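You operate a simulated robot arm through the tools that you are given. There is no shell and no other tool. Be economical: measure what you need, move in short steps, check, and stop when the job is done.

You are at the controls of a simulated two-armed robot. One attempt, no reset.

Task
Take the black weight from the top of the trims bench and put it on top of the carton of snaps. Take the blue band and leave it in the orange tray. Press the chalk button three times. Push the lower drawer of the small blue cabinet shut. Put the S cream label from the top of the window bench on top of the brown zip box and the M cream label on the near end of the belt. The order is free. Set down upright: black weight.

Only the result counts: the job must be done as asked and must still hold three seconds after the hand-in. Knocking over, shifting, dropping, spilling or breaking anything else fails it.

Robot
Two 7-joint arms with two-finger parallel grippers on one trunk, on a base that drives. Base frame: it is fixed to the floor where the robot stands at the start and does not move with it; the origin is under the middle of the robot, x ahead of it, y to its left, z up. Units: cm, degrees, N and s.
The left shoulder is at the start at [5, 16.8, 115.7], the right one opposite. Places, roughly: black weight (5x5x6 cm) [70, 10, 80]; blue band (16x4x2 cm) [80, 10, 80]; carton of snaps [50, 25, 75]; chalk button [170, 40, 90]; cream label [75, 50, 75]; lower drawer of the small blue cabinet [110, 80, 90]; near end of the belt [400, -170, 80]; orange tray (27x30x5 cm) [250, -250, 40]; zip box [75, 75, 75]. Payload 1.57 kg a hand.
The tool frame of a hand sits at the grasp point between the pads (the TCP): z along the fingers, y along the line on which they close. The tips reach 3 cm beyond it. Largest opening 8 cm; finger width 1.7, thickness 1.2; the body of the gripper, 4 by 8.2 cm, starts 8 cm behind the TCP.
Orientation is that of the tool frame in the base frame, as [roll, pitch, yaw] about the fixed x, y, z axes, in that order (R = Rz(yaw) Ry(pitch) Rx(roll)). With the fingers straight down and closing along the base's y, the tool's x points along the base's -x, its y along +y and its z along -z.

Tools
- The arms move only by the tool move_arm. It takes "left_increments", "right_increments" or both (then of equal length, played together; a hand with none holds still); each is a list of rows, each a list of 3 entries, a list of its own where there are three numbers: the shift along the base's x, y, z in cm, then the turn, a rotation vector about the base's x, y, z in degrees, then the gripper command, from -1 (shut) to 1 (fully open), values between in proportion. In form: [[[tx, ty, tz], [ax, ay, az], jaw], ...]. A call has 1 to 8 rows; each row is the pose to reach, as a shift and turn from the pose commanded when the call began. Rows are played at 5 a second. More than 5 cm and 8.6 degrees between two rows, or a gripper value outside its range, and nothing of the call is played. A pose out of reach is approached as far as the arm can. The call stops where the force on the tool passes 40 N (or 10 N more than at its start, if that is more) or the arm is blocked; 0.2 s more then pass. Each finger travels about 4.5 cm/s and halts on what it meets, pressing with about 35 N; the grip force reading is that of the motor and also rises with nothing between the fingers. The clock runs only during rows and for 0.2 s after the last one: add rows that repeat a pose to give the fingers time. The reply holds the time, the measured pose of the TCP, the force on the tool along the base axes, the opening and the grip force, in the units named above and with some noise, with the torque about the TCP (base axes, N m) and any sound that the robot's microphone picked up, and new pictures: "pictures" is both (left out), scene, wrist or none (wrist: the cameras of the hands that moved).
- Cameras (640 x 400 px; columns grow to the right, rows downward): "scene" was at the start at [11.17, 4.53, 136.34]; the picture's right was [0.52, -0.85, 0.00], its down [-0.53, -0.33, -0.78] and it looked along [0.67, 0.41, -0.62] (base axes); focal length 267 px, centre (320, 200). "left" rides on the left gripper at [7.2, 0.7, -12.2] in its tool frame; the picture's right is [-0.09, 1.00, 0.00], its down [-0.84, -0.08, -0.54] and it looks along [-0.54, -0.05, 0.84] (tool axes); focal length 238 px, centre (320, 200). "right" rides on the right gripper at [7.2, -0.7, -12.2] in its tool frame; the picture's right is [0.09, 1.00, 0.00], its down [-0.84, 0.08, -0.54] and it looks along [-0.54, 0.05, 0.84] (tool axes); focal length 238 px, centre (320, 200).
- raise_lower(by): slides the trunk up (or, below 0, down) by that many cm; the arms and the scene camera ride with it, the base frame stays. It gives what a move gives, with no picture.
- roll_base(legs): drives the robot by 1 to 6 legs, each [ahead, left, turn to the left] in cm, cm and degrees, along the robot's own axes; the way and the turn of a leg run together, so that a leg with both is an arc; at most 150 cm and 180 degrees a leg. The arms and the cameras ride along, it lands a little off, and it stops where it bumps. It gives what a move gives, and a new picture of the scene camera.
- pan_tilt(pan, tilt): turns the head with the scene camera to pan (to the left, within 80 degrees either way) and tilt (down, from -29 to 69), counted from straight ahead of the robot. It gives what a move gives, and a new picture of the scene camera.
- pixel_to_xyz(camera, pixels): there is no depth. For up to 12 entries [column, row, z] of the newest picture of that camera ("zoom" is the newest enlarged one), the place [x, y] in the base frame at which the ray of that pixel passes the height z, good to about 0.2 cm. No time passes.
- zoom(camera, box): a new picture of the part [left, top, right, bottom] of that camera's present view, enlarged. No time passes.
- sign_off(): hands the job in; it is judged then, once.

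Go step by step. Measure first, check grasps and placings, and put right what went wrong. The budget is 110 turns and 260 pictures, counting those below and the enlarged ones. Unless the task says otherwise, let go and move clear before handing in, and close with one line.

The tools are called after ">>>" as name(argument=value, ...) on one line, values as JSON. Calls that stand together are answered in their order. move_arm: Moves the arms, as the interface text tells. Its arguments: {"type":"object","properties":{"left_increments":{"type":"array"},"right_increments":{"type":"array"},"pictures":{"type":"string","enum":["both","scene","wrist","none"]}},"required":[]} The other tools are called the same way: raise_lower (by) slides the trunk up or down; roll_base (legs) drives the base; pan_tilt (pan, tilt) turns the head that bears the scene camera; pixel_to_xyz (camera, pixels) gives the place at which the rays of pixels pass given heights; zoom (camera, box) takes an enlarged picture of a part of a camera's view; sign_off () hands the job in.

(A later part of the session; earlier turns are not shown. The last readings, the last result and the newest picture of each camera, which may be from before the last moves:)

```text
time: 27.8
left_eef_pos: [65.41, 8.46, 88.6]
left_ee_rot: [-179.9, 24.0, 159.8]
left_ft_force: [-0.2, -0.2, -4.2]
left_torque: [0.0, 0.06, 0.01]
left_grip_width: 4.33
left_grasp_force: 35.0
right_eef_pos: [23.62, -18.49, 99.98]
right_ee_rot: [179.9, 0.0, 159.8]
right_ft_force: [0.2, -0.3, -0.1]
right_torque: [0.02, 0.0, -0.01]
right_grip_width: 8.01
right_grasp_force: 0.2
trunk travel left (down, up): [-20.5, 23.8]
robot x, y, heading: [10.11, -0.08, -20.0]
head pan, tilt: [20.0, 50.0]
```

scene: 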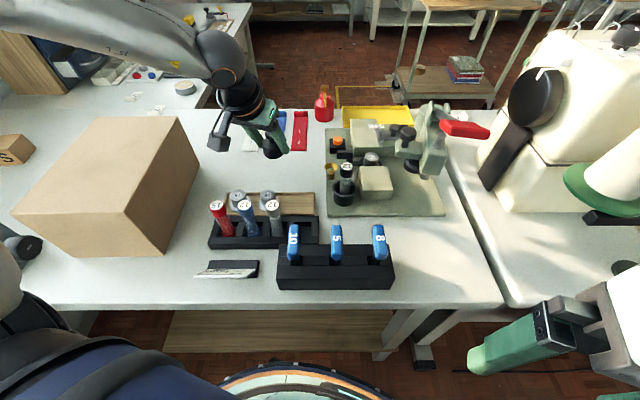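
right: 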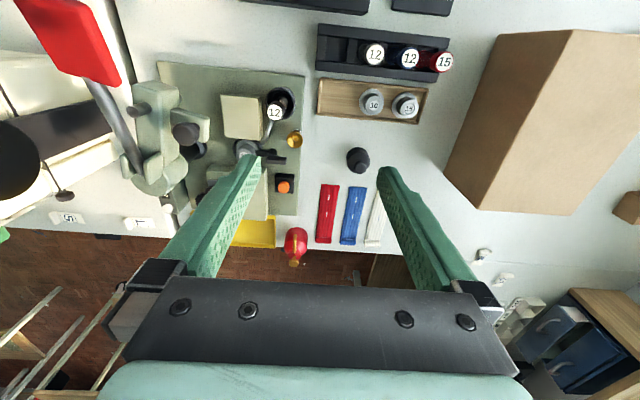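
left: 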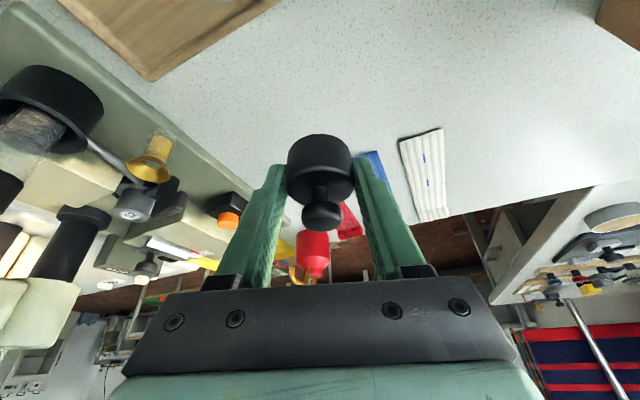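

Weight held (≈4 N). Raise to z≈105, then carry over the carton centre (~56,33).

>>> move_arm(left_increments=[[[-1, 0, 4.5], [0, 0, 0], -1], [[-2, 0, 9], [0, 0, 0], -1], [[-3, 1, 13.5], [0, 0, 0], -1], [[-4, 4, 16], [0, 0, 0], -1], [[-5, 8.5, 16], [0, 0, 0], -1], [[-6, 13, 16], [0, 0, 0], -1], [[-7.5, 17.5, 16], [0, 0, 0], -1], [[-8.5, 22, 16], [0, 0, 0], -1]], pictures="none")

>>> move_arm(left_increments=[[[-1, 3, 0], [0, 0, 0], -1], [[-1, 3, -1], [0, 0, 0], -1]], pictures="both")

```text
time: 29.6
left_eef_pos: [56.86, 30.61, 104.39]
left_ee_rot: [180.0, 24.0, 159.8]
left_ft_force: [0.2, -0.2, -4.2]
left_torque: [0.01, 0.03, -0.01]
left_grip_width: 4.31
left_grasp_force: 34.7
right_eef_pos: [23.69, -18.41, 99.94]
right_ee_rot: [179.8, 0.0, 159.7]
right_ft_force: [-0.5, 0.7, -0.6]
right_torque: [0.0, -0.04, -0.01]
right_grip_width: 8.02
right_grasp_force: 0.1
trunk travel left (down, up): [-20.5, 23.8]
robot x, y, heading: [9.79, -0.12, -20.4]
head pan, tilt: [20.0, 50.0]
```

```text
time: 30.2
left_eef_pos: [55.97, 33.66, 103.21]
left_ee_rot: [-180.0, 24.0, 159.8]
left_ft_force: [-0.3, -0.7, -3.7]
left_torque: [-0.02, 0.02, 0.01]
left_grip_width: 4.27
left_grasp_force: 34.9
right_eef_pos: [23.76, -18.42, 100.0]
right_ee_rot: [179.9, 0.0, 159.9]
right_ft_force: [0.1, -0.6, 0.4]
right_torque: [-0.02, 0.01, 0.0]
right_grip_width: 8.02
right_grasp_force: 0.0
trunk travel left (down, up): [-20.5, 23.8]
robot x, y, heading: [9.33, -0.06, -20.1]
head pan, tilt: [20.0, 50.0]
```

scene: 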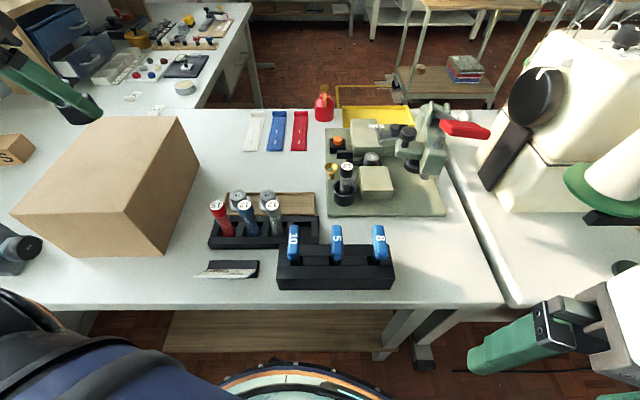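
left: 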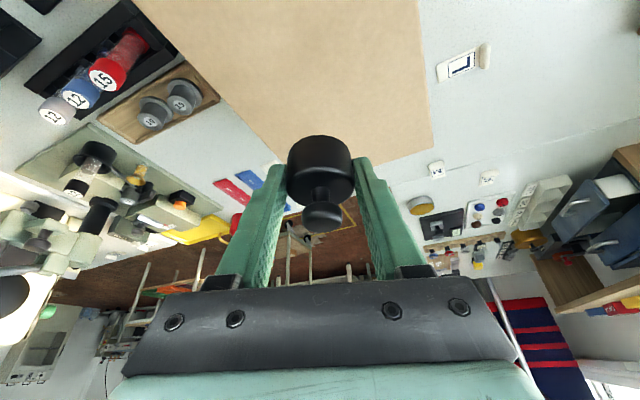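

In the wrist view the carton's far corners are near (283,165) and (432,150); I check them at z 93 and see weight bottom placement.

>>> pixel_to_xyz(camera="left", pixels=[[276, 165, 93], [432, 150, 93], [415, 0, 93], [135, 0, 93], [276, 165, 90], [432, 150, 90], [320, 135, 99], [461, 65, 79.5], [436, 170, 79.5], [489, 178, 79.5]])

>>> pixel_to_xyz(camera="scene", pixels=[[12, 212, 93], [135, 250, 93], [200, 165, 93], [176, 117, 93], [100, 117, 93], [152, 258, 79.5]])

>>> zoom(camera="scene", box=[0, 90, 220, 270])

```text
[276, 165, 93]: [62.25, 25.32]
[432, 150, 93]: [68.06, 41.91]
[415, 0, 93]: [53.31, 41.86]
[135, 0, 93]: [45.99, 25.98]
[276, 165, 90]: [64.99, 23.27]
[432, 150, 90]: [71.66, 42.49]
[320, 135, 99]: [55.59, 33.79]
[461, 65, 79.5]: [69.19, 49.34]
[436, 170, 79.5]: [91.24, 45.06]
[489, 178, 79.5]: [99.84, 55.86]
```

```text
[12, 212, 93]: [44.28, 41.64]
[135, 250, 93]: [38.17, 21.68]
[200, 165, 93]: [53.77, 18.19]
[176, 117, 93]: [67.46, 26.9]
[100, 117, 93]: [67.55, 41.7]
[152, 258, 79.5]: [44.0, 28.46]
```

```text
2.22 times, centred on (110, 180) of scene
```

zoom: 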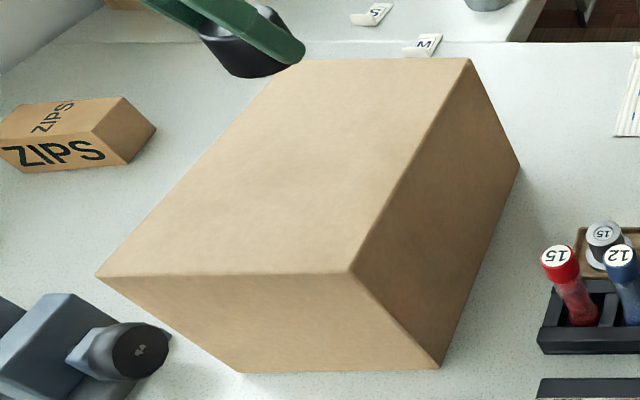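

Carton top confirmed: x 44–68, y 26–42, z≈93. M is ≈(91,45), S ≈(100,56). Lower the weight.

>>> move_arm(left_increments=[[[0, -0.3, -3], [0, 0, 0], -1], [[0, -0.3, -5], [0, 0, 0], -1], [[0, -0.3, -5.4], [0, 0, 0], -1], [[0, -0.3, -5.8], [0, 0, 0], -1], [[0, -0.3, -6.1], [0, 0, 0], -1]], pictures="both")

```text
time: 31.4
left_eef_pos: [55.96, 33.27, 97.41]
left_ee_rot: [-180.0, 24.1, 159.8]
left_ft_force: [0.0, -0.5, -3.6]
left_torque: [-0.01, 0.03, 0.01]
left_grip_width: 4.32
left_grasp_force: 34.7
right_eef_pos: [23.57, -18.45, 99.86]
right_ee_rot: [179.9, -0.1, 159.9]
right_ft_force: [-0.2, 0.0, -0.6]
right_torque: [0.03, 0.01, 0.01]
right_grip_width: 7.99
right_grasp_force: 0.0
trunk travel left (down, up): [-20.5, 23.8]
robot x, y, heading: [10.11, 0.02, -20.3]
head pan, tilt: [20.0, 50.0]
```

scene: 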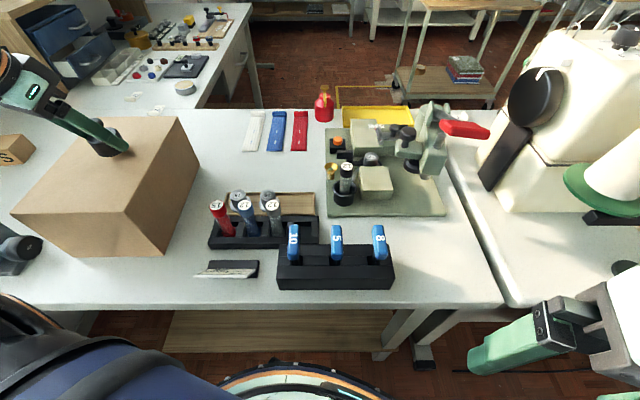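
left: 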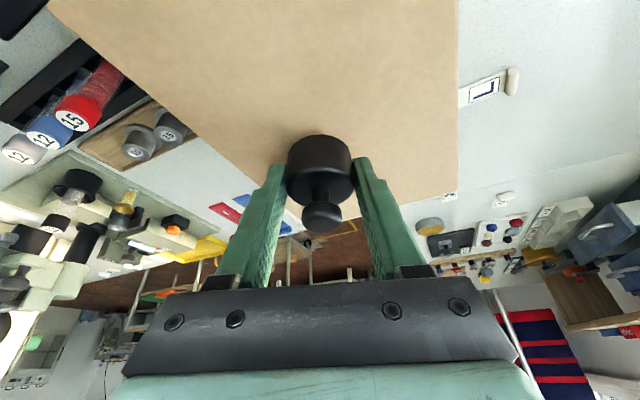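

No contact yet at TCP 97.4. Continue in fine steps.

>>> move_arm(left_increments=[[[0, 0, -0.2], [0, 0, 0], -1], [[0, 0, -0.4], [0, 0, 0], -1], [[0, 0, -0.6], [0, 0, 0], -1]], pictures="none")

```text
time: 32.2
left_eef_pos: [55.95, 33.27, 96.82]
left_ee_rot: [-179.9, 24.0, 159.8]
left_ft_force: [0.0, -0.4, -3.6]
left_torque: [0.03, 0.02, 0.02]
left_grip_width: 4.31
left_grasp_force: 36.1
right_eef_pos: [23.63, -18.5, 99.94]
right_ee_rot: [180.0, -0.1, 159.8]
right_ft_force: [-0.1, 0.6, -0.2]
right_torque: [0.0, -0.01, -0.02]
right_grip_width: 8.03
right_grasp_force: 0.0
trunk travel left (down, up): [-20.5, 23.8]
robot x, y, heading: [10.15, 0.07, -20.3]
head pan, tilt: [20.0, 50.0]
```

>>> move_arm(left_increments=[[[0, 0, -0.2], [0, 0, 0], -1], [[0, 0, -0.4], [0, 0, 0], -1], [[0, 0, -0.6], [0, 0, 0], -1]], pictures="both")

```text
time: 33.0
left_eef_pos: [55.89, 33.16, 96.45]
left_ee_rot: [179.8, 24.3, 159.8]
left_ft_force: [1.9, 1.3, 10.5]
left_torque: [0.08, 0.19, 0.02]
left_grip_width: 4.31
left_grasp_force: 35.0
right_eef_pos: [23.48, -18.49, 100.08]
right_ee_rot: [179.8, 0.1, 159.9]
right_ft_force: [0.2, 0.3, 0.4]
right_torque: [-0.03, -0.03, -0.04]
right_grip_width: 7.97
right_grasp_force: 0.0
trunk travel left (down, up): [-20.5, 23.8]
robot x, y, heading: [10.05, 0.11, -20.2]
head pan, tilt: [20.0, 50.0]
```

scene: 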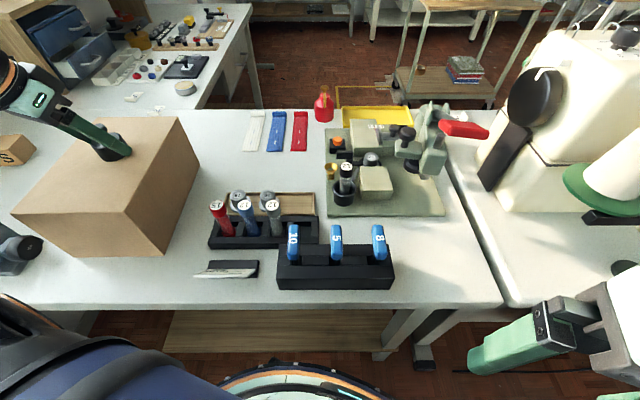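
left: 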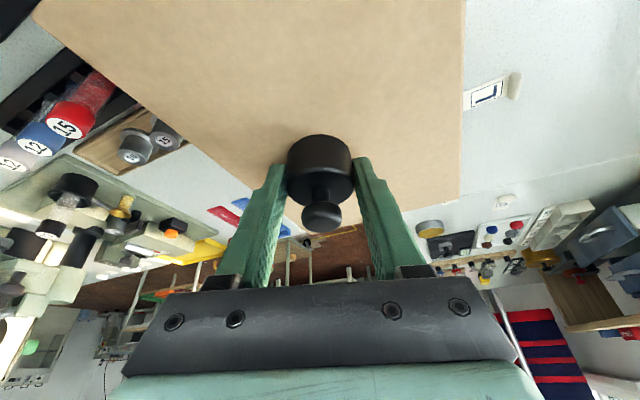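

Contact felt (+14 N). Ease 0.15 cm, open, then withdraw along the finger axis.

>>> move_arm(left_increments=[[[0, 0, 0.15], [0, 0, 0], -1], [[0, 0, 0.15], [0, 0, 0], -0.2], [[0, 0, 0.15], [0, 0, 0], 0.5], [[0, 0, 0.15], [0, 0, 0], 1], [[0, 0, 0.3], [0, 0, 0], 1], [[-1, 0.4, 3], [0, 0, 0], 1], [[-2, 0.7, 7], [0, 0, 0], 1], [[-3, 1, 11], [0, 0, 0], 1]], pictures="both")

```text
time: 34.8
left_eef_pos: [53.35, 34.15, 106.05]
left_ee_rot: [-179.8, 24.2, 159.8]
left_ft_force: [-0.4, -0.5, 0.1]
left_torque: [0.01, -0.02, 0.0]
left_grip_width: 7.99
left_grasp_force: 0.1
left hand out of reach, approached as far as the arm can: row 8
right_eef_pos: [23.7, -18.38, 99.92]
right_ee_rot: [179.8, 0.1, 159.9]
right_ft_force: [0.4, -0.1, 0.1]
right_torque: [-0.01, 0.01, -0.04]
right_grip_width: 8.01
right_grasp_force: 0.0
trunk travel left (down, up): [-20.5, 23.8]
robot x, y, heading: [9.92, -0.25, -20.2]
head pan, tilt: [20.0, 50.0]
```

scene: 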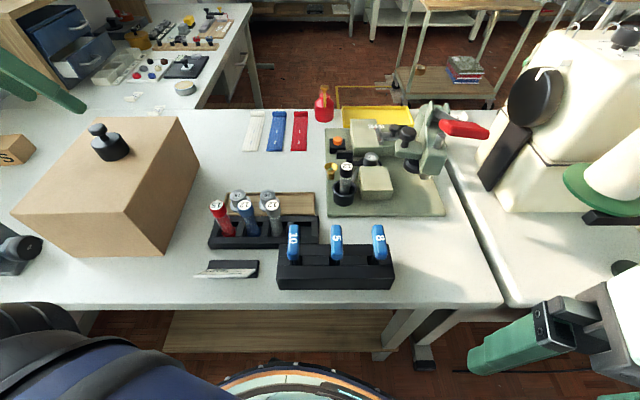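
left: 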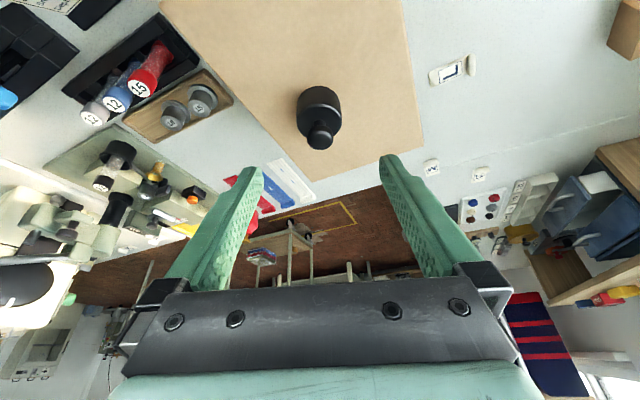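

The weight stands upright on the carton at (110,145). Now raise the trunk and back off from the bench, then tuck the arms.

>>> raise_lower(by=14)

>>> roll_base(legs=[[-45, 0, 0]])

>>> pan_tilt(pan=-50, tilt=30)

```text
time: 36.5
left_eef_pos: [53.33, 34.22, 120.05]
left_ee_rot: [-179.9, 24.2, 159.8]
left_ft_force: [0.0, -0.3, 0.4]
left_torque: [-0.03, -0.02, 0.01]
left_grip_width: 7.99
left_grasp_force: 0.1
right_eef_pos: [23.62, -18.47, 113.95]
right_ee_rot: [-180.0, -0.1, 159.8]
right_ft_force: [-0.6, 0.9, -0.4]
right_torque: [0.01, -0.02, 0.03]
right_grip_width: 8.0
right_grasp_force: 0.1
trunk travel left (down, up): [-34.5, 9.8]
robot x, y, heading: [10.23, 0.02, -20.2]
head pan, tilt: [20.0, 50.0]
```

```text
time: 39.2
left_eef_pos: [9.87, 50.38, 120.07]
left_ee_rot: [-179.9, 24.2, 160.4]
left_ft_force: [0.4, -0.5, -1.1]
left_torque: [0.04, 0.0, -0.03]
left_grip_width: 8.0
left_grasp_force: 0.1
right_eef_pos: [-19.35, -2.6, 113.9]
right_ee_rot: [179.9, 0.1, 160.5]
right_ft_force: [0.6, -0.1, 0.7]
right_torque: [-0.02, -0.04, 0.0]
right_grip_width: 8.02
right_grasp_force: 0.0
trunk travel left (down, up): [-34.5, 9.8]
robot x, y, heading: [-33.45, 15.56, -19.5]
head pan, tilt: [20.0, 50.0]
```

scene: 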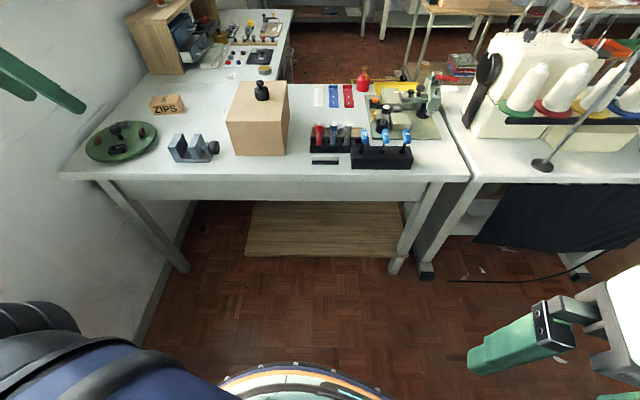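

```text
time: 40.6
left_eef_pos: [9.9, 50.4, 120.09]
left_ee_rot: [-179.9, 24.2, 160.6]
left_ft_force: [-0.1, -0.1, -0.9]
left_torque: [-0.02, -0.04, -0.01]
left_grip_width: 8.01
left_grasp_force: 0.0
right_eef_pos: [-19.28, -2.65, 114.0]
right_ee_rot: [179.9, 0.0, 160.5]
right_ft_force: [0.4, -0.7, 0.2]
right_torque: [0.04, 0.01, -0.01]
right_grip_width: 8.0
right_grasp_force: 0.1
trunk travel left (down, up): [-34.5, 9.8]
robot x, y, heading: [-33.0, 15.54, -19.6]
head pan, tilt: [-50.0, 30.0]
```

scene: 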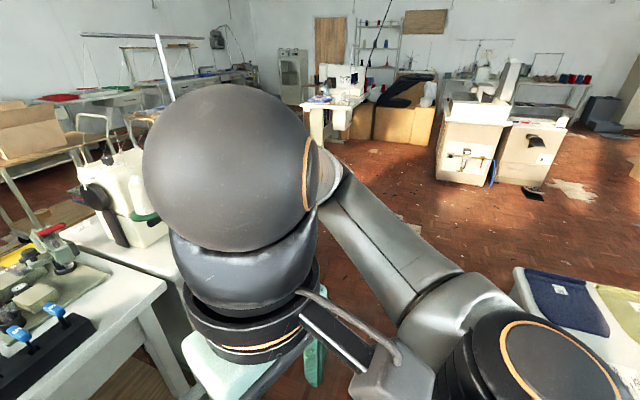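

Tuck the left hand in, upright; and measure the garment table at (515,270) for clearance.

>>> move_arm(left_increments=[[[-1.4, -4, -1], [1.3, 3.8, 0], 0], [[-2.8, -8, -2], [2.7, 7.5, 0], 0], [[-4.2, -12, -3], [4, 11.3, 0], 0], [[-5.6, -16, -4], [5.3, 15, 0], 0], [[-7, -20, -5], [6.7, 18.8, 0], 0], [[-8.4, -23.6, -6], [8, 22.6, 0], 0]], pictures="none")

>>> pixel_to_xyz(camera="scene", pixels=[[513, 270, 70], [513, 270, 40], [620, 265, 70], [440, 180, 0], [330, 145, 0], [165, 285, 79.5]])

>>> roll_base(legs=[[0, 0, -60]])

```text
time: 42.0
left_eef_pos: [1.64, 26.76, 114.06]
left_ee_rot: [-179.9, 0.2, 160.5]
left_ft_force: [0.4, -0.1, -0.2]
left_torque: [-0.02, 0.02, -0.02]
left_grip_width: 3.98
left_grasp_force: 0.1
left hand out of reach, approached as far as the arm can: row 1, 2
right_eef_pos: [-19.25, -2.85, 113.93]
right_ee_rot: [179.8, 0.1, 160.4]
right_ft_force: [0.7, -0.6, 0.1]
right_torque: [0.04, -0.01, -0.02]
right_grip_width: 8.0
right_grasp_force: 0.0
trunk travel left (down, up): [-34.5, 9.8]
robot x, y, heading: [-32.82, 15.66, -19.5]
head pan, tilt: [-50.0, 30.0]
```

```text
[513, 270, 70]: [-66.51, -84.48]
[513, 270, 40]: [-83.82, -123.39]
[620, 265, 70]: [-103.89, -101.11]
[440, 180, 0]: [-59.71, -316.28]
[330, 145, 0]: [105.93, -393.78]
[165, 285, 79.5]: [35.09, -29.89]
```

```text
time: 45.1
left_eef_pos: [-6.1, -8.87, 114.03]
left_ee_rot: [-179.9, 0.2, 100.6]
left_ft_force: [0.4, -0.9, 0.3]
left_torque: [-0.02, -0.02, 0.02]
left_grip_width: 4.01
left_grasp_force: 0.1
right_eef_pos: [-41.99, -5.68, 113.93]
right_ee_rot: [180.0, 0.0, 100.5]
right_ft_force: [0.3, 0.0, 0.6]
right_torque: [0.01, 0.0, 0.03]
right_grip_width: 7.99
right_grasp_force: 0.0
trunk travel left (down, up): [-34.5, 9.8]
robot x, y, heading: [-32.98, 15.58, -79.4]
head pan, tilt: [-50.0, 30.0]
```

scene: 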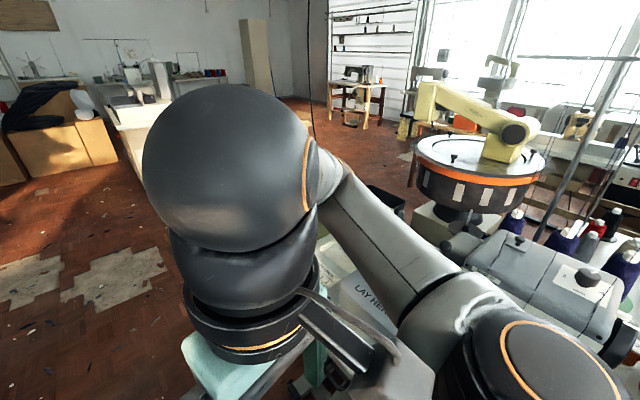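

Heading is −79. Look straight ahead and left for the path.

>>> pan_tilt(pan=8, tilt=35)

>>> pan_tilt(pan=60, tilt=35)

```text
time: 46.3
left_eef_pos: [-5.96, -8.81, 114.02]
left_ee_rot: [-179.9, 0.2, 100.6]
left_ft_force: [-0.5, 0.0, -0.3]
left_torque: [-0.01, -0.01, 0.01]
left_grip_width: 4.02
left_grasp_force: 0.1
right_eef_pos: [-42.21, -5.61, 113.9]
right_ee_rot: [179.9, 0.0, 100.6]
right_ft_force: [-0.3, 0.1, 0.3]
right_torque: [0.01, -0.01, -0.01]
right_grip_width: 7.99
right_grasp_force: 0.0
trunk travel left (down, up): [-34.5, 9.8]
robot x, y, heading: [-33.37, 15.39, -79.2]
head pan, tilt: [8.0, 35.0]
```

scene: 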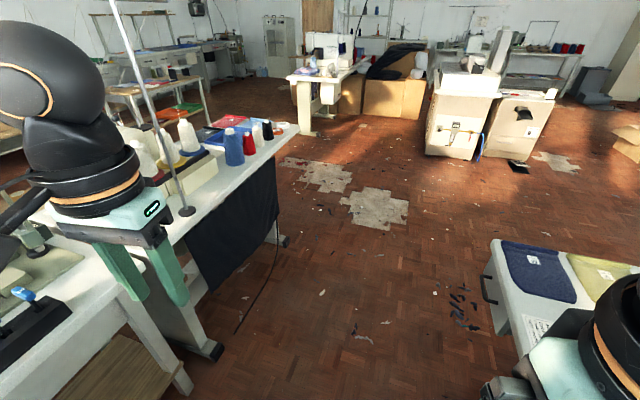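

```text
time: 47.5
left_eef_pos: [-5.99, -8.78, 114.07]
left_ee_rot: [-179.9, 0.1, 100.7]
left_ft_force: [0.5, 0.3, -0.1]
left_torque: [-0.03, 0.03, -0.01]
left_grip_width: 4.01
left_grasp_force: 0.0
right_eef_pos: [-42.03, -5.72, 113.93]
right_ee_rot: [179.9, 0.0, 100.6]
right_ft_force: [1.0, 1.0, 0.1]
right_torque: [0.01, 0.0, 0.02]
right_grip_width: 8.0
right_grasp_force: 0.0
trunk travel left (down, up): [-34.5, 9.8]
robot x, y, heading: [-33.23, 15.94, -79.3]
head pan, tilt: [60.0, 35.0]
```

scene: 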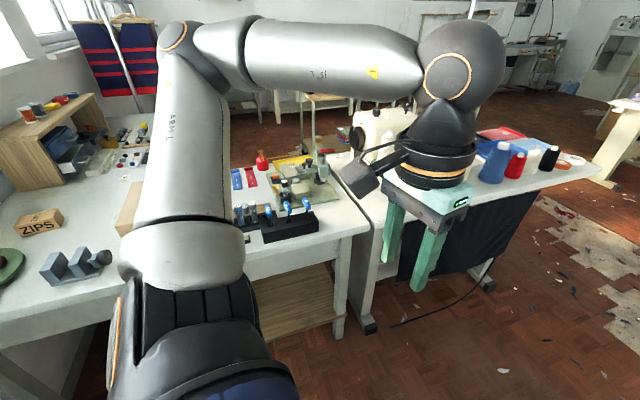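

The sewing table ends near (600,165) here. Measure the end, feet, and pole.

>>> pixel_to_xyz(camera="scene", pixels=[[600, 167, 79.5], [488, 285, 0], [365, 325, 0], [570, 150, 79.5], [600, 95, 0], [440, 212, 79.5]])

>>> pan_tilt(pan=30, tilt=20)

```text
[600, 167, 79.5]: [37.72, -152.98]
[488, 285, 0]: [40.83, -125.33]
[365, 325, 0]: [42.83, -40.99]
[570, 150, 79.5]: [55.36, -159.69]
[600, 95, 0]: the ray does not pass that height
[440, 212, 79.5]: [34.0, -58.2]
```

```text
time: 48.5
left_eef_pos: [-5.99, -8.79, 114.03]
left_ee_rot: [-179.8, 0.1, 100.6]
left_ft_force: [0.1, -0.6, -0.2]
left_torque: [0.04, 0.03, 0.0]
left_grip_width: 4.0
left_grasp_force: 0.0
right_eef_pos: [-41.92, -5.56, 113.86]
right_ee_rot: [179.9, 0.1, 100.6]
right_ft_force: [0.2, 0.9, 0.0]
right_torque: [-0.03, 0.01, 0.01]
right_grip_width: 8.02
right_grasp_force: 0.1
trunk travel left (down, up): [-34.5, 9.8]
robot x, y, heading: [-33.03, 15.48, -79.3]
head pan, tilt: [30.0, 20.0]
```

scene: 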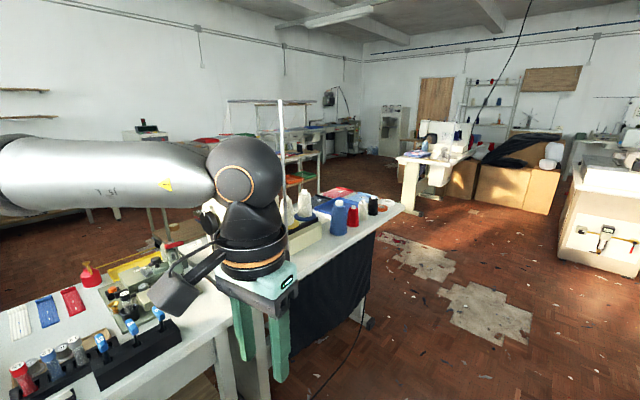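

Corridor x from −66 (garment table) to +34; the sewing table ends at y≈−153. I'll drive straight down at x≈−25 to y≈−205.

>>> roll_base(legs=[[0, 7, -10.5], [120, 0, 0], [100, 0, 0], [0, 0, 90]])

```text
time: 64.1
left_eef_pos: [7.16, -179.25, 114.05]
left_ee_rot: [-179.9, 0.2, -176.1]
left_ft_force: [-0.9, 0.4, -0.7]
left_torque: [-0.02, 0.0, -0.01]
left_grip_width: 3.99
left_grasp_force: 0.0
right_eef_pos: [-0.32, -214.66, 113.87]
right_ee_rot: [179.9, 0.0, -176.1]
right_ft_force: [0.1, 0.1, -0.2]
right_torque: [0.04, 0.02, 0.03]
right_grip_width: 7.99
right_grasp_force: 0.0
trunk travel left (down, up): [-34.5, 9.8]
robot x, y, heading: [-20.19, -203.21, 3.8]
head pan, tilt: [30.0, 20.0]
```

scene: 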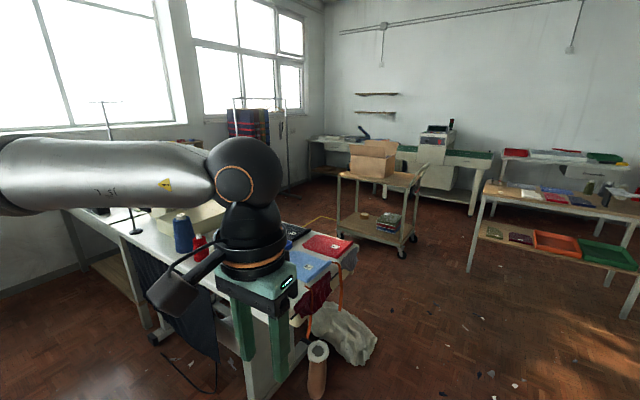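

The orange tray is on a lower shelf at (557,243); a bag and tube lie on the floor by the sewing table's end. Measure.

>>> pixel_to_xyz(camera="scene", pixels=[[375, 345, 0], [350, 365, 0], [318, 395, 0], [402, 256, 0], [350, 232, 0], [468, 270, 0], [555, 243, 40], [625, 315, 0], [487, 190, 80], [640, 200, 80], [535, 235, 40], [582, 250, 40]])

>>> pan_tilt(pan=-15, tilt=25)

```text
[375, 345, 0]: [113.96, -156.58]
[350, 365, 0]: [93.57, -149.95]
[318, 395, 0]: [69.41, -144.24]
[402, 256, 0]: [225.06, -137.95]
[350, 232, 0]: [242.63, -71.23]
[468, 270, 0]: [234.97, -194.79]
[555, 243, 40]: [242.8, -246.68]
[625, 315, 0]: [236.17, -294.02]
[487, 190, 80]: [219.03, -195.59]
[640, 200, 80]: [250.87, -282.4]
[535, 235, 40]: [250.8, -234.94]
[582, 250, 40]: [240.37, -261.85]
```

```text
time: 65.2
left_eef_pos: [7.23, -179.28, 114.13]
left_ee_rot: [-179.8, 0.2, -176.1]
left_ft_force: [0.1, -0.2, 1.0]
left_torque: [0.0, 0.0, 0.01]
left_grip_width: 3.96
left_grasp_force: 0.1
right_eef_pos: [-0.17, -214.59, 113.95]
right_ee_rot: [179.9, -0.1, -176.1]
right_ft_force: [0.0, 0.3, 0.8]
right_torque: [0.02, 0.0, 0.01]
right_grip_width: 7.99
right_grasp_force: 0.1
trunk travel left (down, up): [-34.5, 9.8]
robot x, y, heading: [-20.06, -203.5, 3.9]
head pan, tilt: [-15.0, 25.0]
```

scene: 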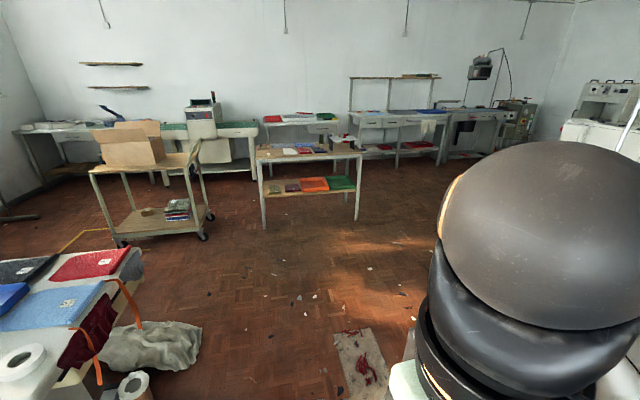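

Path clear: forward along y≈−203 to x≈150, then turn left and go up the aisle.

>>> roll_base(legs=[[0, 0, -3.9], [100, 0, 0], [70, 0, 0], [0, 0, 90], [75, 0, 0], [70, 0, 0]])

>>> pan_tilt(pan=0, tilt=35)

```text
time: 85.3
left_eef_pos: [130.67, -30.61, 114.01]
left_ee_rot: [-179.9, 0.1, -90.9]
left_ft_force: [0.9, 0.0, 0.0]
left_torque: [-0.03, 0.02, 0.02]
left_grip_width: 4.01
left_grasp_force: 0.0
right_eef_pos: [165.42, -40.98, 113.89]
right_ee_rot: [179.9, 0.1, -90.9]
right_ft_force: [0.8, 0.4, 0.1]
right_torque: [0.03, -0.02, 0.01]
right_grip_width: 8.0
right_grasp_force: 0.0
trunk travel left (down, up): [-34.5, 9.8]
robot x, y, heading: [152.36, -60.07, 89.0]
head pan, tilt: [-15.0, 25.0]
```

scene: 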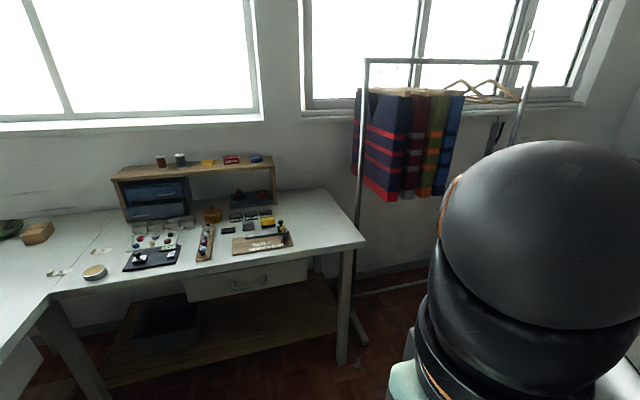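

```text
time: 86.1
left_eef_pos: [130.8, -30.7, 114.05]
left_ee_rot: [-179.9, 0.2, -90.9]
left_ft_force: [0.0, 0.0, 0.0]
left_torque: [-0.04, 0.01, 0.0]
left_grip_width: 3.98
left_grasp_force: 0.0
right_eef_pos: [165.42, -40.95, 114.02]
right_ee_rot: [179.9, 0.0, -90.9]
right_ft_force: [-0.3, 0.0, 0.9]
right_torque: [0.01, -0.01, -0.06]
right_grip_width: 8.02
right_grasp_force: 0.0
trunk travel left (down, up): [-34.5, 9.8]
robot x, y, heading: [152.83, -60.58, 89.0]
head pan, tilt: [0.0, 35.0]
```

scene: 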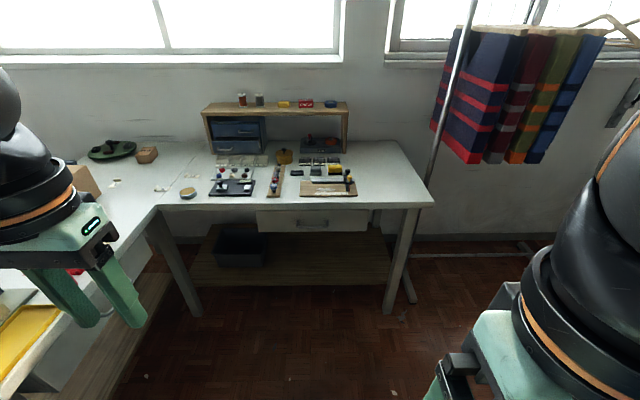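

>>> zoom(camera="scene", box=[190, 90, 380, 209])

>>> zoom(camera="scene", box=[290, 150, 370, 200])

>>> pixel_to_xyz(camera="scene", pixels=[[160, 206, 79.5], [432, 205, 79.5], [313, 199, 79.5], [330, 188, 82], [350, 180, 85], [210, 148, 90], [345, 152, 79.5], [197, 315, 0], [390, 310, 0], [400, 142, 79.5], [425, 150, 100]])

```text
3.36 times, centred on (285, 150) of scene
```

zoom: 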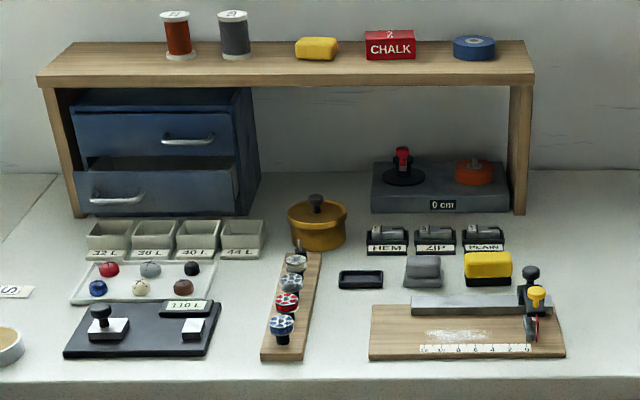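

```text
8.00 times, centred on (330, 175) of scene
```

zoom: 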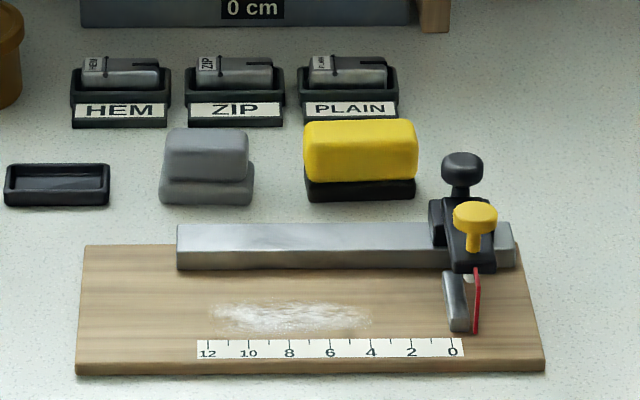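

```text
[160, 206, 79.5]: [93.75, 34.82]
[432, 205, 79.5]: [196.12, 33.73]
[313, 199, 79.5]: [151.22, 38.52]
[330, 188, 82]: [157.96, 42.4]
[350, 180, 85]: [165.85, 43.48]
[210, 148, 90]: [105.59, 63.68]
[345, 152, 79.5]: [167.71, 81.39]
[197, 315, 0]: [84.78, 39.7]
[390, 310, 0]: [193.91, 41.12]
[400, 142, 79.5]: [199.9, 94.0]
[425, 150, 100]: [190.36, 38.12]
```

The chalk stand is at zoom right: board with carriage holding a yellow mushroom button and a black knob at ≈(166,43). Drive up, shifted right slightly, then look close.

>>> roll_base(legs=[[0, 0, 1], [55, -8, 0]])

>>> pan_tilt(pan=0, tilt=60)

```text
time: 89.6
left_eef_pos: [138.26, 22.9, 113.99]
left_ee_rot: [-180.0, 0.2, -90.1]
left_ft_force: [0.4, -0.2, -0.7]
left_torque: [-0.01, 0.02, 0.0]
left_grip_width: 4.01
left_grasp_force: 0.0
right_eef_pos: [173.03, 13.04, 113.93]
right_ee_rot: [179.9, 0.0, -90.2]
right_ft_force: [0.8, 0.5, -0.3]
right_torque: [-0.01, 0.01, -0.01]
right_grip_width: 8.01
right_grasp_force: 0.0
trunk travel left (down, up): [-34.5, 9.8]
robot x, y, heading: [160.32, -6.36, 89.9]
head pan, tilt: [0.0, 35.0]
```

scene: 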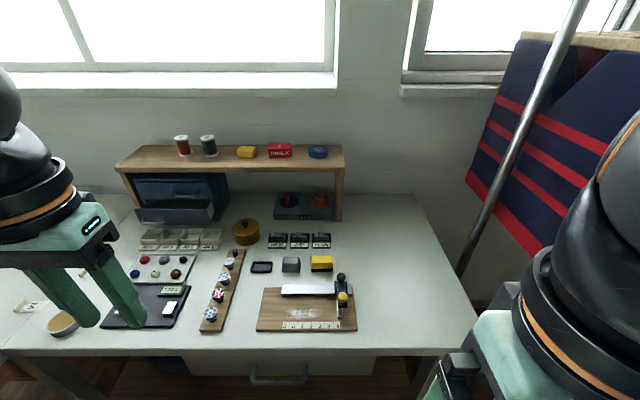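

```text
time: 90.5
left_eef_pos: [138.27, 22.86, 114.05]
left_ee_rot: [-179.9, 0.2, -90.0]
left_ft_force: [0.3, 0.3, -0.4]
left_torque: [0.0, -0.03, 0.0]
left_grip_width: 3.99
left_grasp_force: 0.1
right_eef_pos: [173.05, 13.15, 113.98]
right_ee_rot: [179.9, 0.1, -90.1]
right_ft_force: [0.2, 0.1, -0.3]
right_torque: [0.0, -0.03, -0.02]
right_grip_width: 8.05
right_grasp_force: 0.0
trunk travel left (down, up): [-34.5, 9.8]
robot x, y, heading: [159.91, -5.98, 90.0]
head pan, tilt: [0.0, 60.0]
```

scene: 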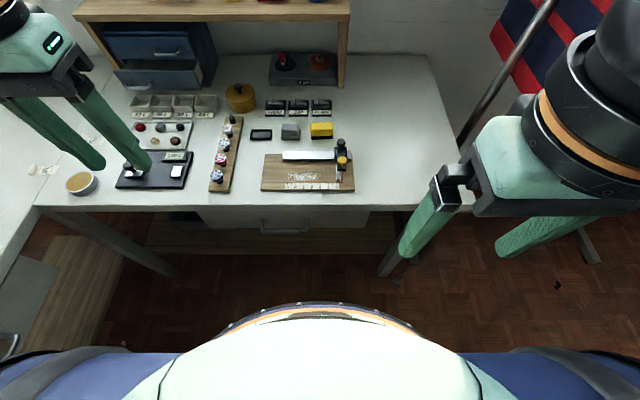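

The view shows the base ring front (row 302) and the carriage with yellow button at (342,161). Measure and zoom.

>>> zoom(camera="scene", box=[300, 130, 380, 200])

>>> pixel_to_xyz(camera="scene", pixels=[[342, 161, 86], [342, 161, 88], [342, 143, 88], [320, 302, 15], [320, 302, 30], [290, 206, 79.5], [345, 191, 80.5], [272, 191, 80.5], [155, 78, 85], [200, 85, 84], [28, 170, 79.5], [115, 70, 88]])

```text
5.71 times, centred on (340, 165) of scene
```

zoom: 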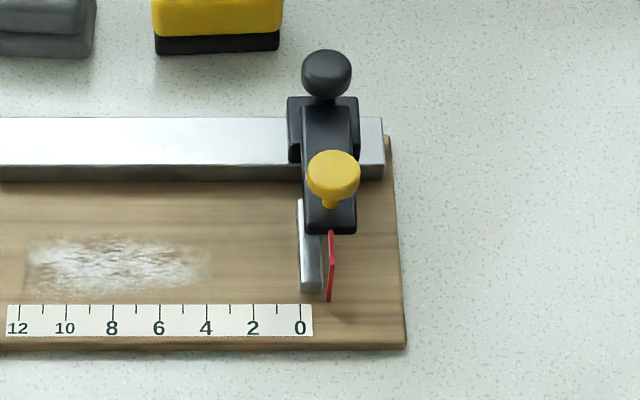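

```text
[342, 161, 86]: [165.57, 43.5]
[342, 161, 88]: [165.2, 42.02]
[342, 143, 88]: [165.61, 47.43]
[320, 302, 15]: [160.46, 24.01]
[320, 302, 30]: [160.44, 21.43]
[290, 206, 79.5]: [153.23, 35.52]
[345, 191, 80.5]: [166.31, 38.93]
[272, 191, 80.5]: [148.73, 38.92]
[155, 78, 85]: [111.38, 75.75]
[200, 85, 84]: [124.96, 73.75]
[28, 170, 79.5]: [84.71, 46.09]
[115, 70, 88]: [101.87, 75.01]
```

The yellow mushroom on the chalk carriage is the button, ≈(165.4,42.7); the black knob is the slide handle. Move the left hand, closed, above it.

>>> move_arm(left_increments=[[[3.5, 2.5, -1], [0, 0, 0], -1], [[7, 5, -2], [0, 0, 0], -1], [[10.5, 7.5, -3], [0, 0, 0], -1], [[14, 10, -4], [0, 0, 0], -1], [[17.5, 12.5, -5], [0, 0, 0], -1], [[21, 15, -6], [0, 0, 0], -1], [[24.5, 17.5, -7], [0, 0, 0], -1], [[27, 20, -8], [0, 0, 0], -1]], pictures="both")

```text
time: 92.3
left_eef_pos: [148.83, 34.48, 107.27]
left_ee_rot: [-179.9, 0.2, -90.1]
left_ft_force: [0.0, 0.3, 0.3]
left_torque: [0.03, 0.0, 0.04]
left_grip_width: 0.01
left_grasp_force: 21.0
left hand out of reach, approached as far as the arm can: row 4, 5, 6, 7, 8
right_eef_pos: [173.15, 12.96, 113.97]
right_ee_rot: [179.8, 0.0, -90.0]
right_ft_force: [-0.6, -0.6, -0.3]
right_torque: [0.02, -0.04, 0.02]
right_grip_width: 7.99
right_grasp_force: 0.0
trunk travel left (down, up): [-34.5, 9.8]
robot x, y, heading: [160.39, -6.21, 89.8]
head pan, tilt: [0.0, 60.0]
```

scene: 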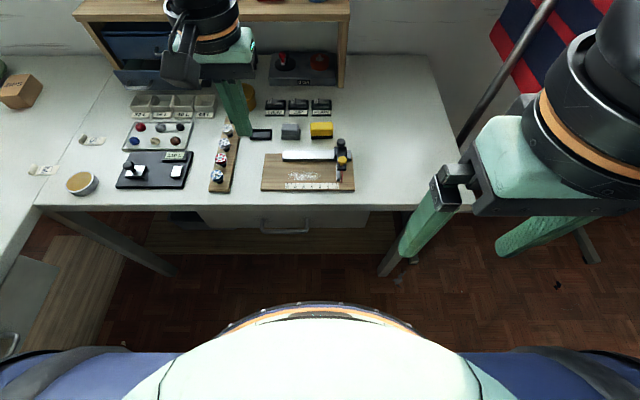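
left: 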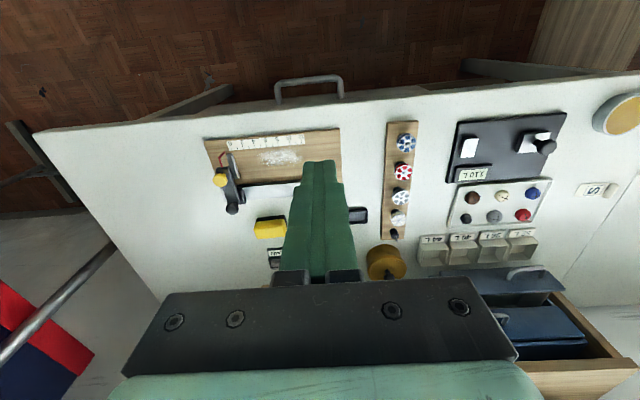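

Inward reach is limited again; I'll turn right 20° and advance 9 cm so the button lies 20° to the left side, then lower the trunk 14. First triangulate button height.

>>> pixel_to_xyz(camera="left", pixels=[[221, 181, 86], [221, 181, 88], [221, 181, 84], [232, 209, 86]])

>>> roll_base(legs=[[0, 0, -20], [9, 0, 0]])

>>> raise_lower(by=-12)

```text
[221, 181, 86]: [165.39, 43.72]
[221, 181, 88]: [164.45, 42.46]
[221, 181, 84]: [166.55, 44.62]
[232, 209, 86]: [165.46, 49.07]
```

```text
time: 94.5
left_eef_pos: [166.48, 44.57, 107.21]
left_ee_rot: [-179.8, 0.2, -110.0]
left_ft_force: [0.2, 0.8, -0.5]
left_torque: [-0.01, 0.0, -0.01]
left_grip_width: 0.01
left_grasp_force: 21.8
right_eef_pos: [181.87, 16.16, 113.94]
right_ee_rot: [179.9, 0.0, -110.0]
right_ft_force: [-0.5, 0.2, 0.3]
right_torque: [-0.04, 0.04, -0.01]
right_grip_width: 8.02
right_grasp_force: 0.2
trunk travel left (down, up): [-34.5, 9.8]
robot x, y, heading: [163.53, 2.21, 69.8]
head pan, tilt: [0.0, 60.0]
```

scene: 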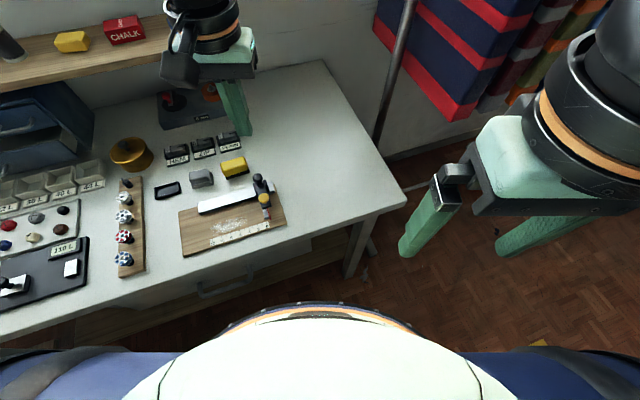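

```text
time: 96.0
left_eef_pos: [166.42, 44.32, 95.25]
left_ee_rot: [-179.8, 0.3, -110.1]
left_ft_force: [-0.2, 0.0, -0.8]
left_torque: [-0.02, 0.0, 0.0]
left_grip_width: 0.0
left_grasp_force: 21.5
right_eef_pos: [181.92, 15.96, 101.87]
right_ee_rot: [179.9, 0.1, -110.0]
right_ft_force: [-0.3, -0.3, 0.2]
right_torque: [0.0, 0.0, -0.01]
right_grip_width: 8.01
right_grasp_force: 0.1
trunk travel left (down, up): [-22.5, 21.8]
robot x, y, heading: [163.59, 2.49, 69.8]
head pan, tilt: [0.0, 60.0]
```

Both views agree the button top is ≈(165.5,43.6,86). Align above with tips at ~88 and check.

>>> move_arm(left_increments=[[[-0.9, -0.8, -1], [0, 0, 0], -1], [[-0.9, -0.8, -3.7], [0, 0, 0], -1], [[-0.9, -0.8, -3.7], [0, 0, 0], -1]], pictures="both")

>>> zoom(camera="scene", box=[200, 150, 320, 250])

```text
time: 96.8
left_eef_pos: [165.45, 43.64, 91.49]
left_ee_rot: [-179.9, 0.3, -110.1]
left_ft_force: [0.2, -0.3, 0.6]
left_torque: [0.0, -0.03, 0.02]
left_grip_width: 0.0
left_grasp_force: 21.1
right_eef_pos: [181.99, 16.14, 101.95]
right_ee_rot: [179.9, 0.0, -110.0]
right_ft_force: [0.0, 0.7, -0.1]
right_torque: [0.02, -0.01, -0.01]
right_grip_width: 8.01
right_grasp_force: 0.1
trunk travel left (down, up): [-22.5, 21.8]
robot x, y, heading: [163.39, 2.48, 70.0]
head pan, tilt: [0.0, 60.0]
```

scene: 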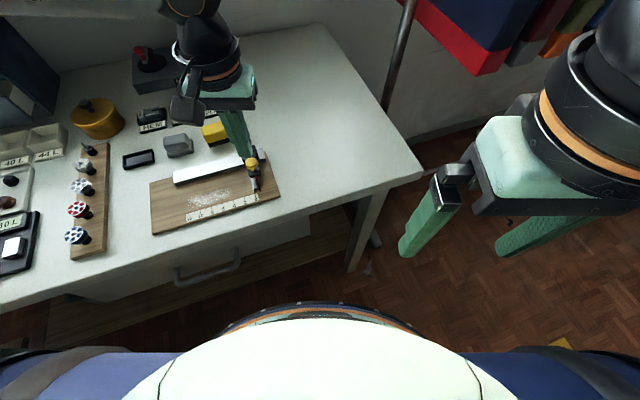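
left: 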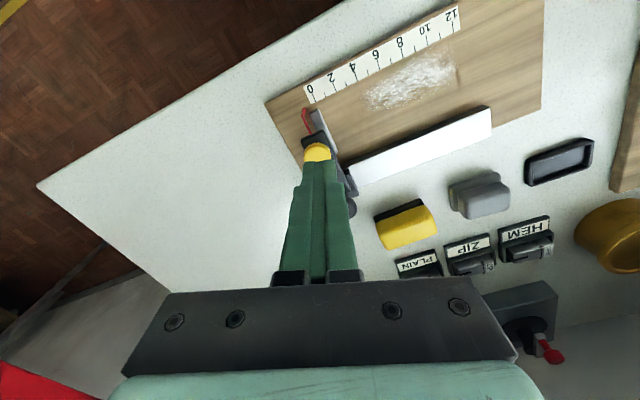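

```text
4.00 times, centred on (260, 200) of scene
```

zoom: 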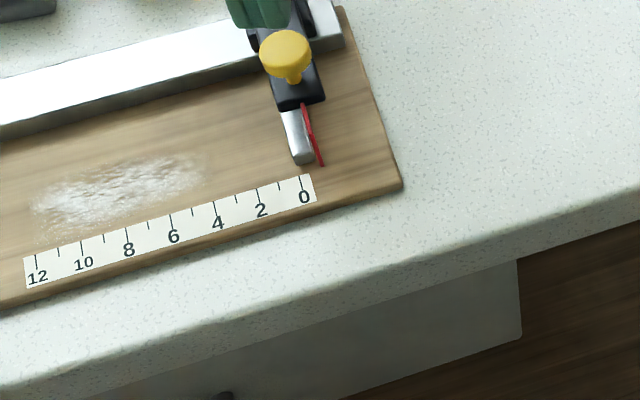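

Recheck button coordinates from both new pictures.

>>> pixel_to_xyz(camera="scene", pixels=[[251.2, 162.5, 85], [251.2, 162.5, 86], [251.2, 162.5, 87], [251, 158, 86]])

>>> pixel_to_xyz(camera="left", pixels=[[317, 152, 85], [317, 152, 86], [317, 152, 87], [317, 143, 86]])

>>> zoom(camera="left", box=[270, 100, 370, 200])

```text
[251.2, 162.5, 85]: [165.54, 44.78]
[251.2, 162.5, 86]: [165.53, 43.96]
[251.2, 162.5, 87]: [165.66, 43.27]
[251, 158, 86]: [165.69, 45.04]
```

```text
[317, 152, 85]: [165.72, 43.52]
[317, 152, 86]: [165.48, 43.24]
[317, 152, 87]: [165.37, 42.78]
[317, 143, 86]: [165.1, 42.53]
```

```text
4.00 times, centred on (320, 150) of left
```

zoom: 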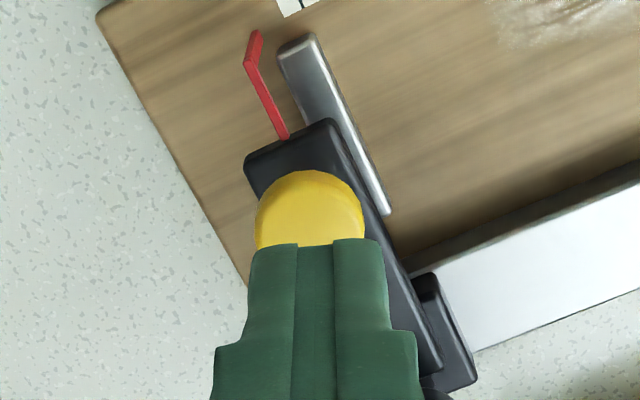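

Fingers are centred over the button. Press down in small steps and feel.

>>> move_arm(left_increments=[[[0.1, 0, -1.5], [0, 0, 0], -1], [[0.1, 0, -2], [0, 0, 0], -1], [[0.1, 0, -2.4], [0, 0, 0], -1], [[0.1, 0, -2.7], [0, 0, 0], -1]], pictures="none")

```text
time: 97.8
left_eef_pos: [165.62, 43.68, 88.91]
left_ee_rot: [-179.9, 0.3, -110.0]
left_ft_force: [-0.3, 0.1, 1.7]
left_torque: [0.01, 0.02, 0.0]
left_grip_width: 0.01
left_grasp_force: 20.9
right_eef_pos: [181.79, 16.05, 101.9]
right_ee_rot: [179.9, 0.1, -109.9]
right_ft_force: [0.0, 0.4, -0.2]
right_torque: [0.02, 0.0, 0.01]
right_grip_width: 8.0
right_grasp_force: 0.0
trunk travel left (down, up): [-22.5, 21.8]
robot x, y, heading: [163.52, 2.45, 70.0]
head pan, tilt: [0.0, 60.0]
```

>>> move_arm(left_increments=[[[0, 0, -0.2], [0, 0, 0], -1], [[0, 0, -0.4], [0, 0, 0], -1], [[0, 0, -0.6], [0, 0, 0], -1]], pictures="none")

```text
time: 98.6
left_eef_pos: [165.6, 43.66, 88.3]
left_ee_rot: [-179.8, 0.2, -110.0]
left_ft_force: [-0.4, 1.8, 3.9]
left_torque: [0.03, -0.03, 0.02]
left_grip_width: 0.0
left_grasp_force: 21.0
right_eef_pos: [181.99, 15.99, 102.04]
right_ee_rot: [179.9, 0.1, -110.0]
right_ft_force: [0.8, 0.0, 0.3]
right_torque: [-0.02, 0.07, 0.01]
right_grip_width: 7.99
right_grasp_force: 0.0
trunk travel left (down, up): [-22.5, 21.8]
robot x, y, heading: [163.3, 1.88, 69.7]
head pan, tilt: [0.0, 60.0]
heard: click
```

Click heard: first press. Release fully, then press again.

>>> move_arm(left_increments=[[[0, 0, 0.8], [0, 0, 0], -1], [[0, 0, 1.6], [0, 0, 0], -1], [[0, 0, 1.6], [0, 0, 0], -1]], pictures="none")

>>> move_arm(left_increments=[[[0, 0, -0.8], [0, 0, 0], -1], [[0, 0, -1.2], [0, 0, 0], -1], [[0, 0, -1.6], [0, 0, 0], -1], [[0, 0, -1.6], [0, 0, 0], -1]], pictures="none")

>>> move_arm(left_increments=[[[0, 0, 0.8], [0, 0, 0], -1], [[0, 0, 1.6], [0, 0, 0], -1], [[0, 0, 1.6], [0, 0, 0], -1]], pictures="none")

```text
time: 99.4
left_eef_pos: [165.65, 43.66, 89.88]
left_ee_rot: [-179.8, 0.2, -110.0]
left_ft_force: [0.1, -0.6, 0.4]
left_torque: [0.01, 0.0, 0.0]
left_grip_width: 0.0
left_grasp_force: 21.3
right_eef_pos: [181.95, 15.92, 101.91]
right_ee_rot: [179.9, 0.0, -110.0]
right_ft_force: [-0.5, 0.3, 0.5]
right_torque: [-0.05, 0.0, -0.02]
right_grip_width: 8.02
right_grasp_force: 0.1
trunk travel left (down, up): [-22.5, 21.8]
robot x, y, heading: [163.43, 2.33, 69.9]
head pan, tilt: [0.0, 60.0]
```

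```text
time: 100.4
left_eef_pos: [165.47, 43.51, 88.21]
left_ee_rot: [-179.8, 0.3, -110.0]
left_ft_force: [1.0, -0.2, 4.3]
left_torque: [0.03, -0.06, -0.04]
left_grip_width: 0.0
left_grasp_force: 21.4
right_eef_pos: [181.91, 15.95, 101.99]
right_ee_rot: [179.9, 0.0, -110.0]
right_ft_force: [0.1, 0.5, 0.1]
right_torque: [-0.03, 0.0, 0.0]
right_grip_width: 8.01
right_grasp_force: 0.0
trunk travel left (down, up): [-22.5, 21.8]
robot x, y, heading: [163.27, 2.31, 69.9]
head pan, tilt: [0.0, 60.0]
heard: click
```

```text
time: 101.2
left_eef_pos: [165.49, 43.61, 89.66]
left_ee_rot: [-179.9, 0.1, -110.0]
left_ft_force: [0.1, -0.4, -0.1]
left_torque: [0.03, 0.02, -0.03]
left_grip_width: 0.0
left_grasp_force: 21.2
right_eef_pos: [181.85, 15.96, 101.91]
right_ee_rot: [179.9, 0.0, -109.9]
right_ft_force: [0.0, -0.5, -0.5]
right_torque: [0.0, 0.0, -0.03]
right_grip_width: 8.02
right_grasp_force: 0.1
trunk travel left (down, up): [-22.5, 21.8]
robot x, y, heading: [163.42, 2.14, 69.9]
head pan, tilt: [0.0, 60.0]
```

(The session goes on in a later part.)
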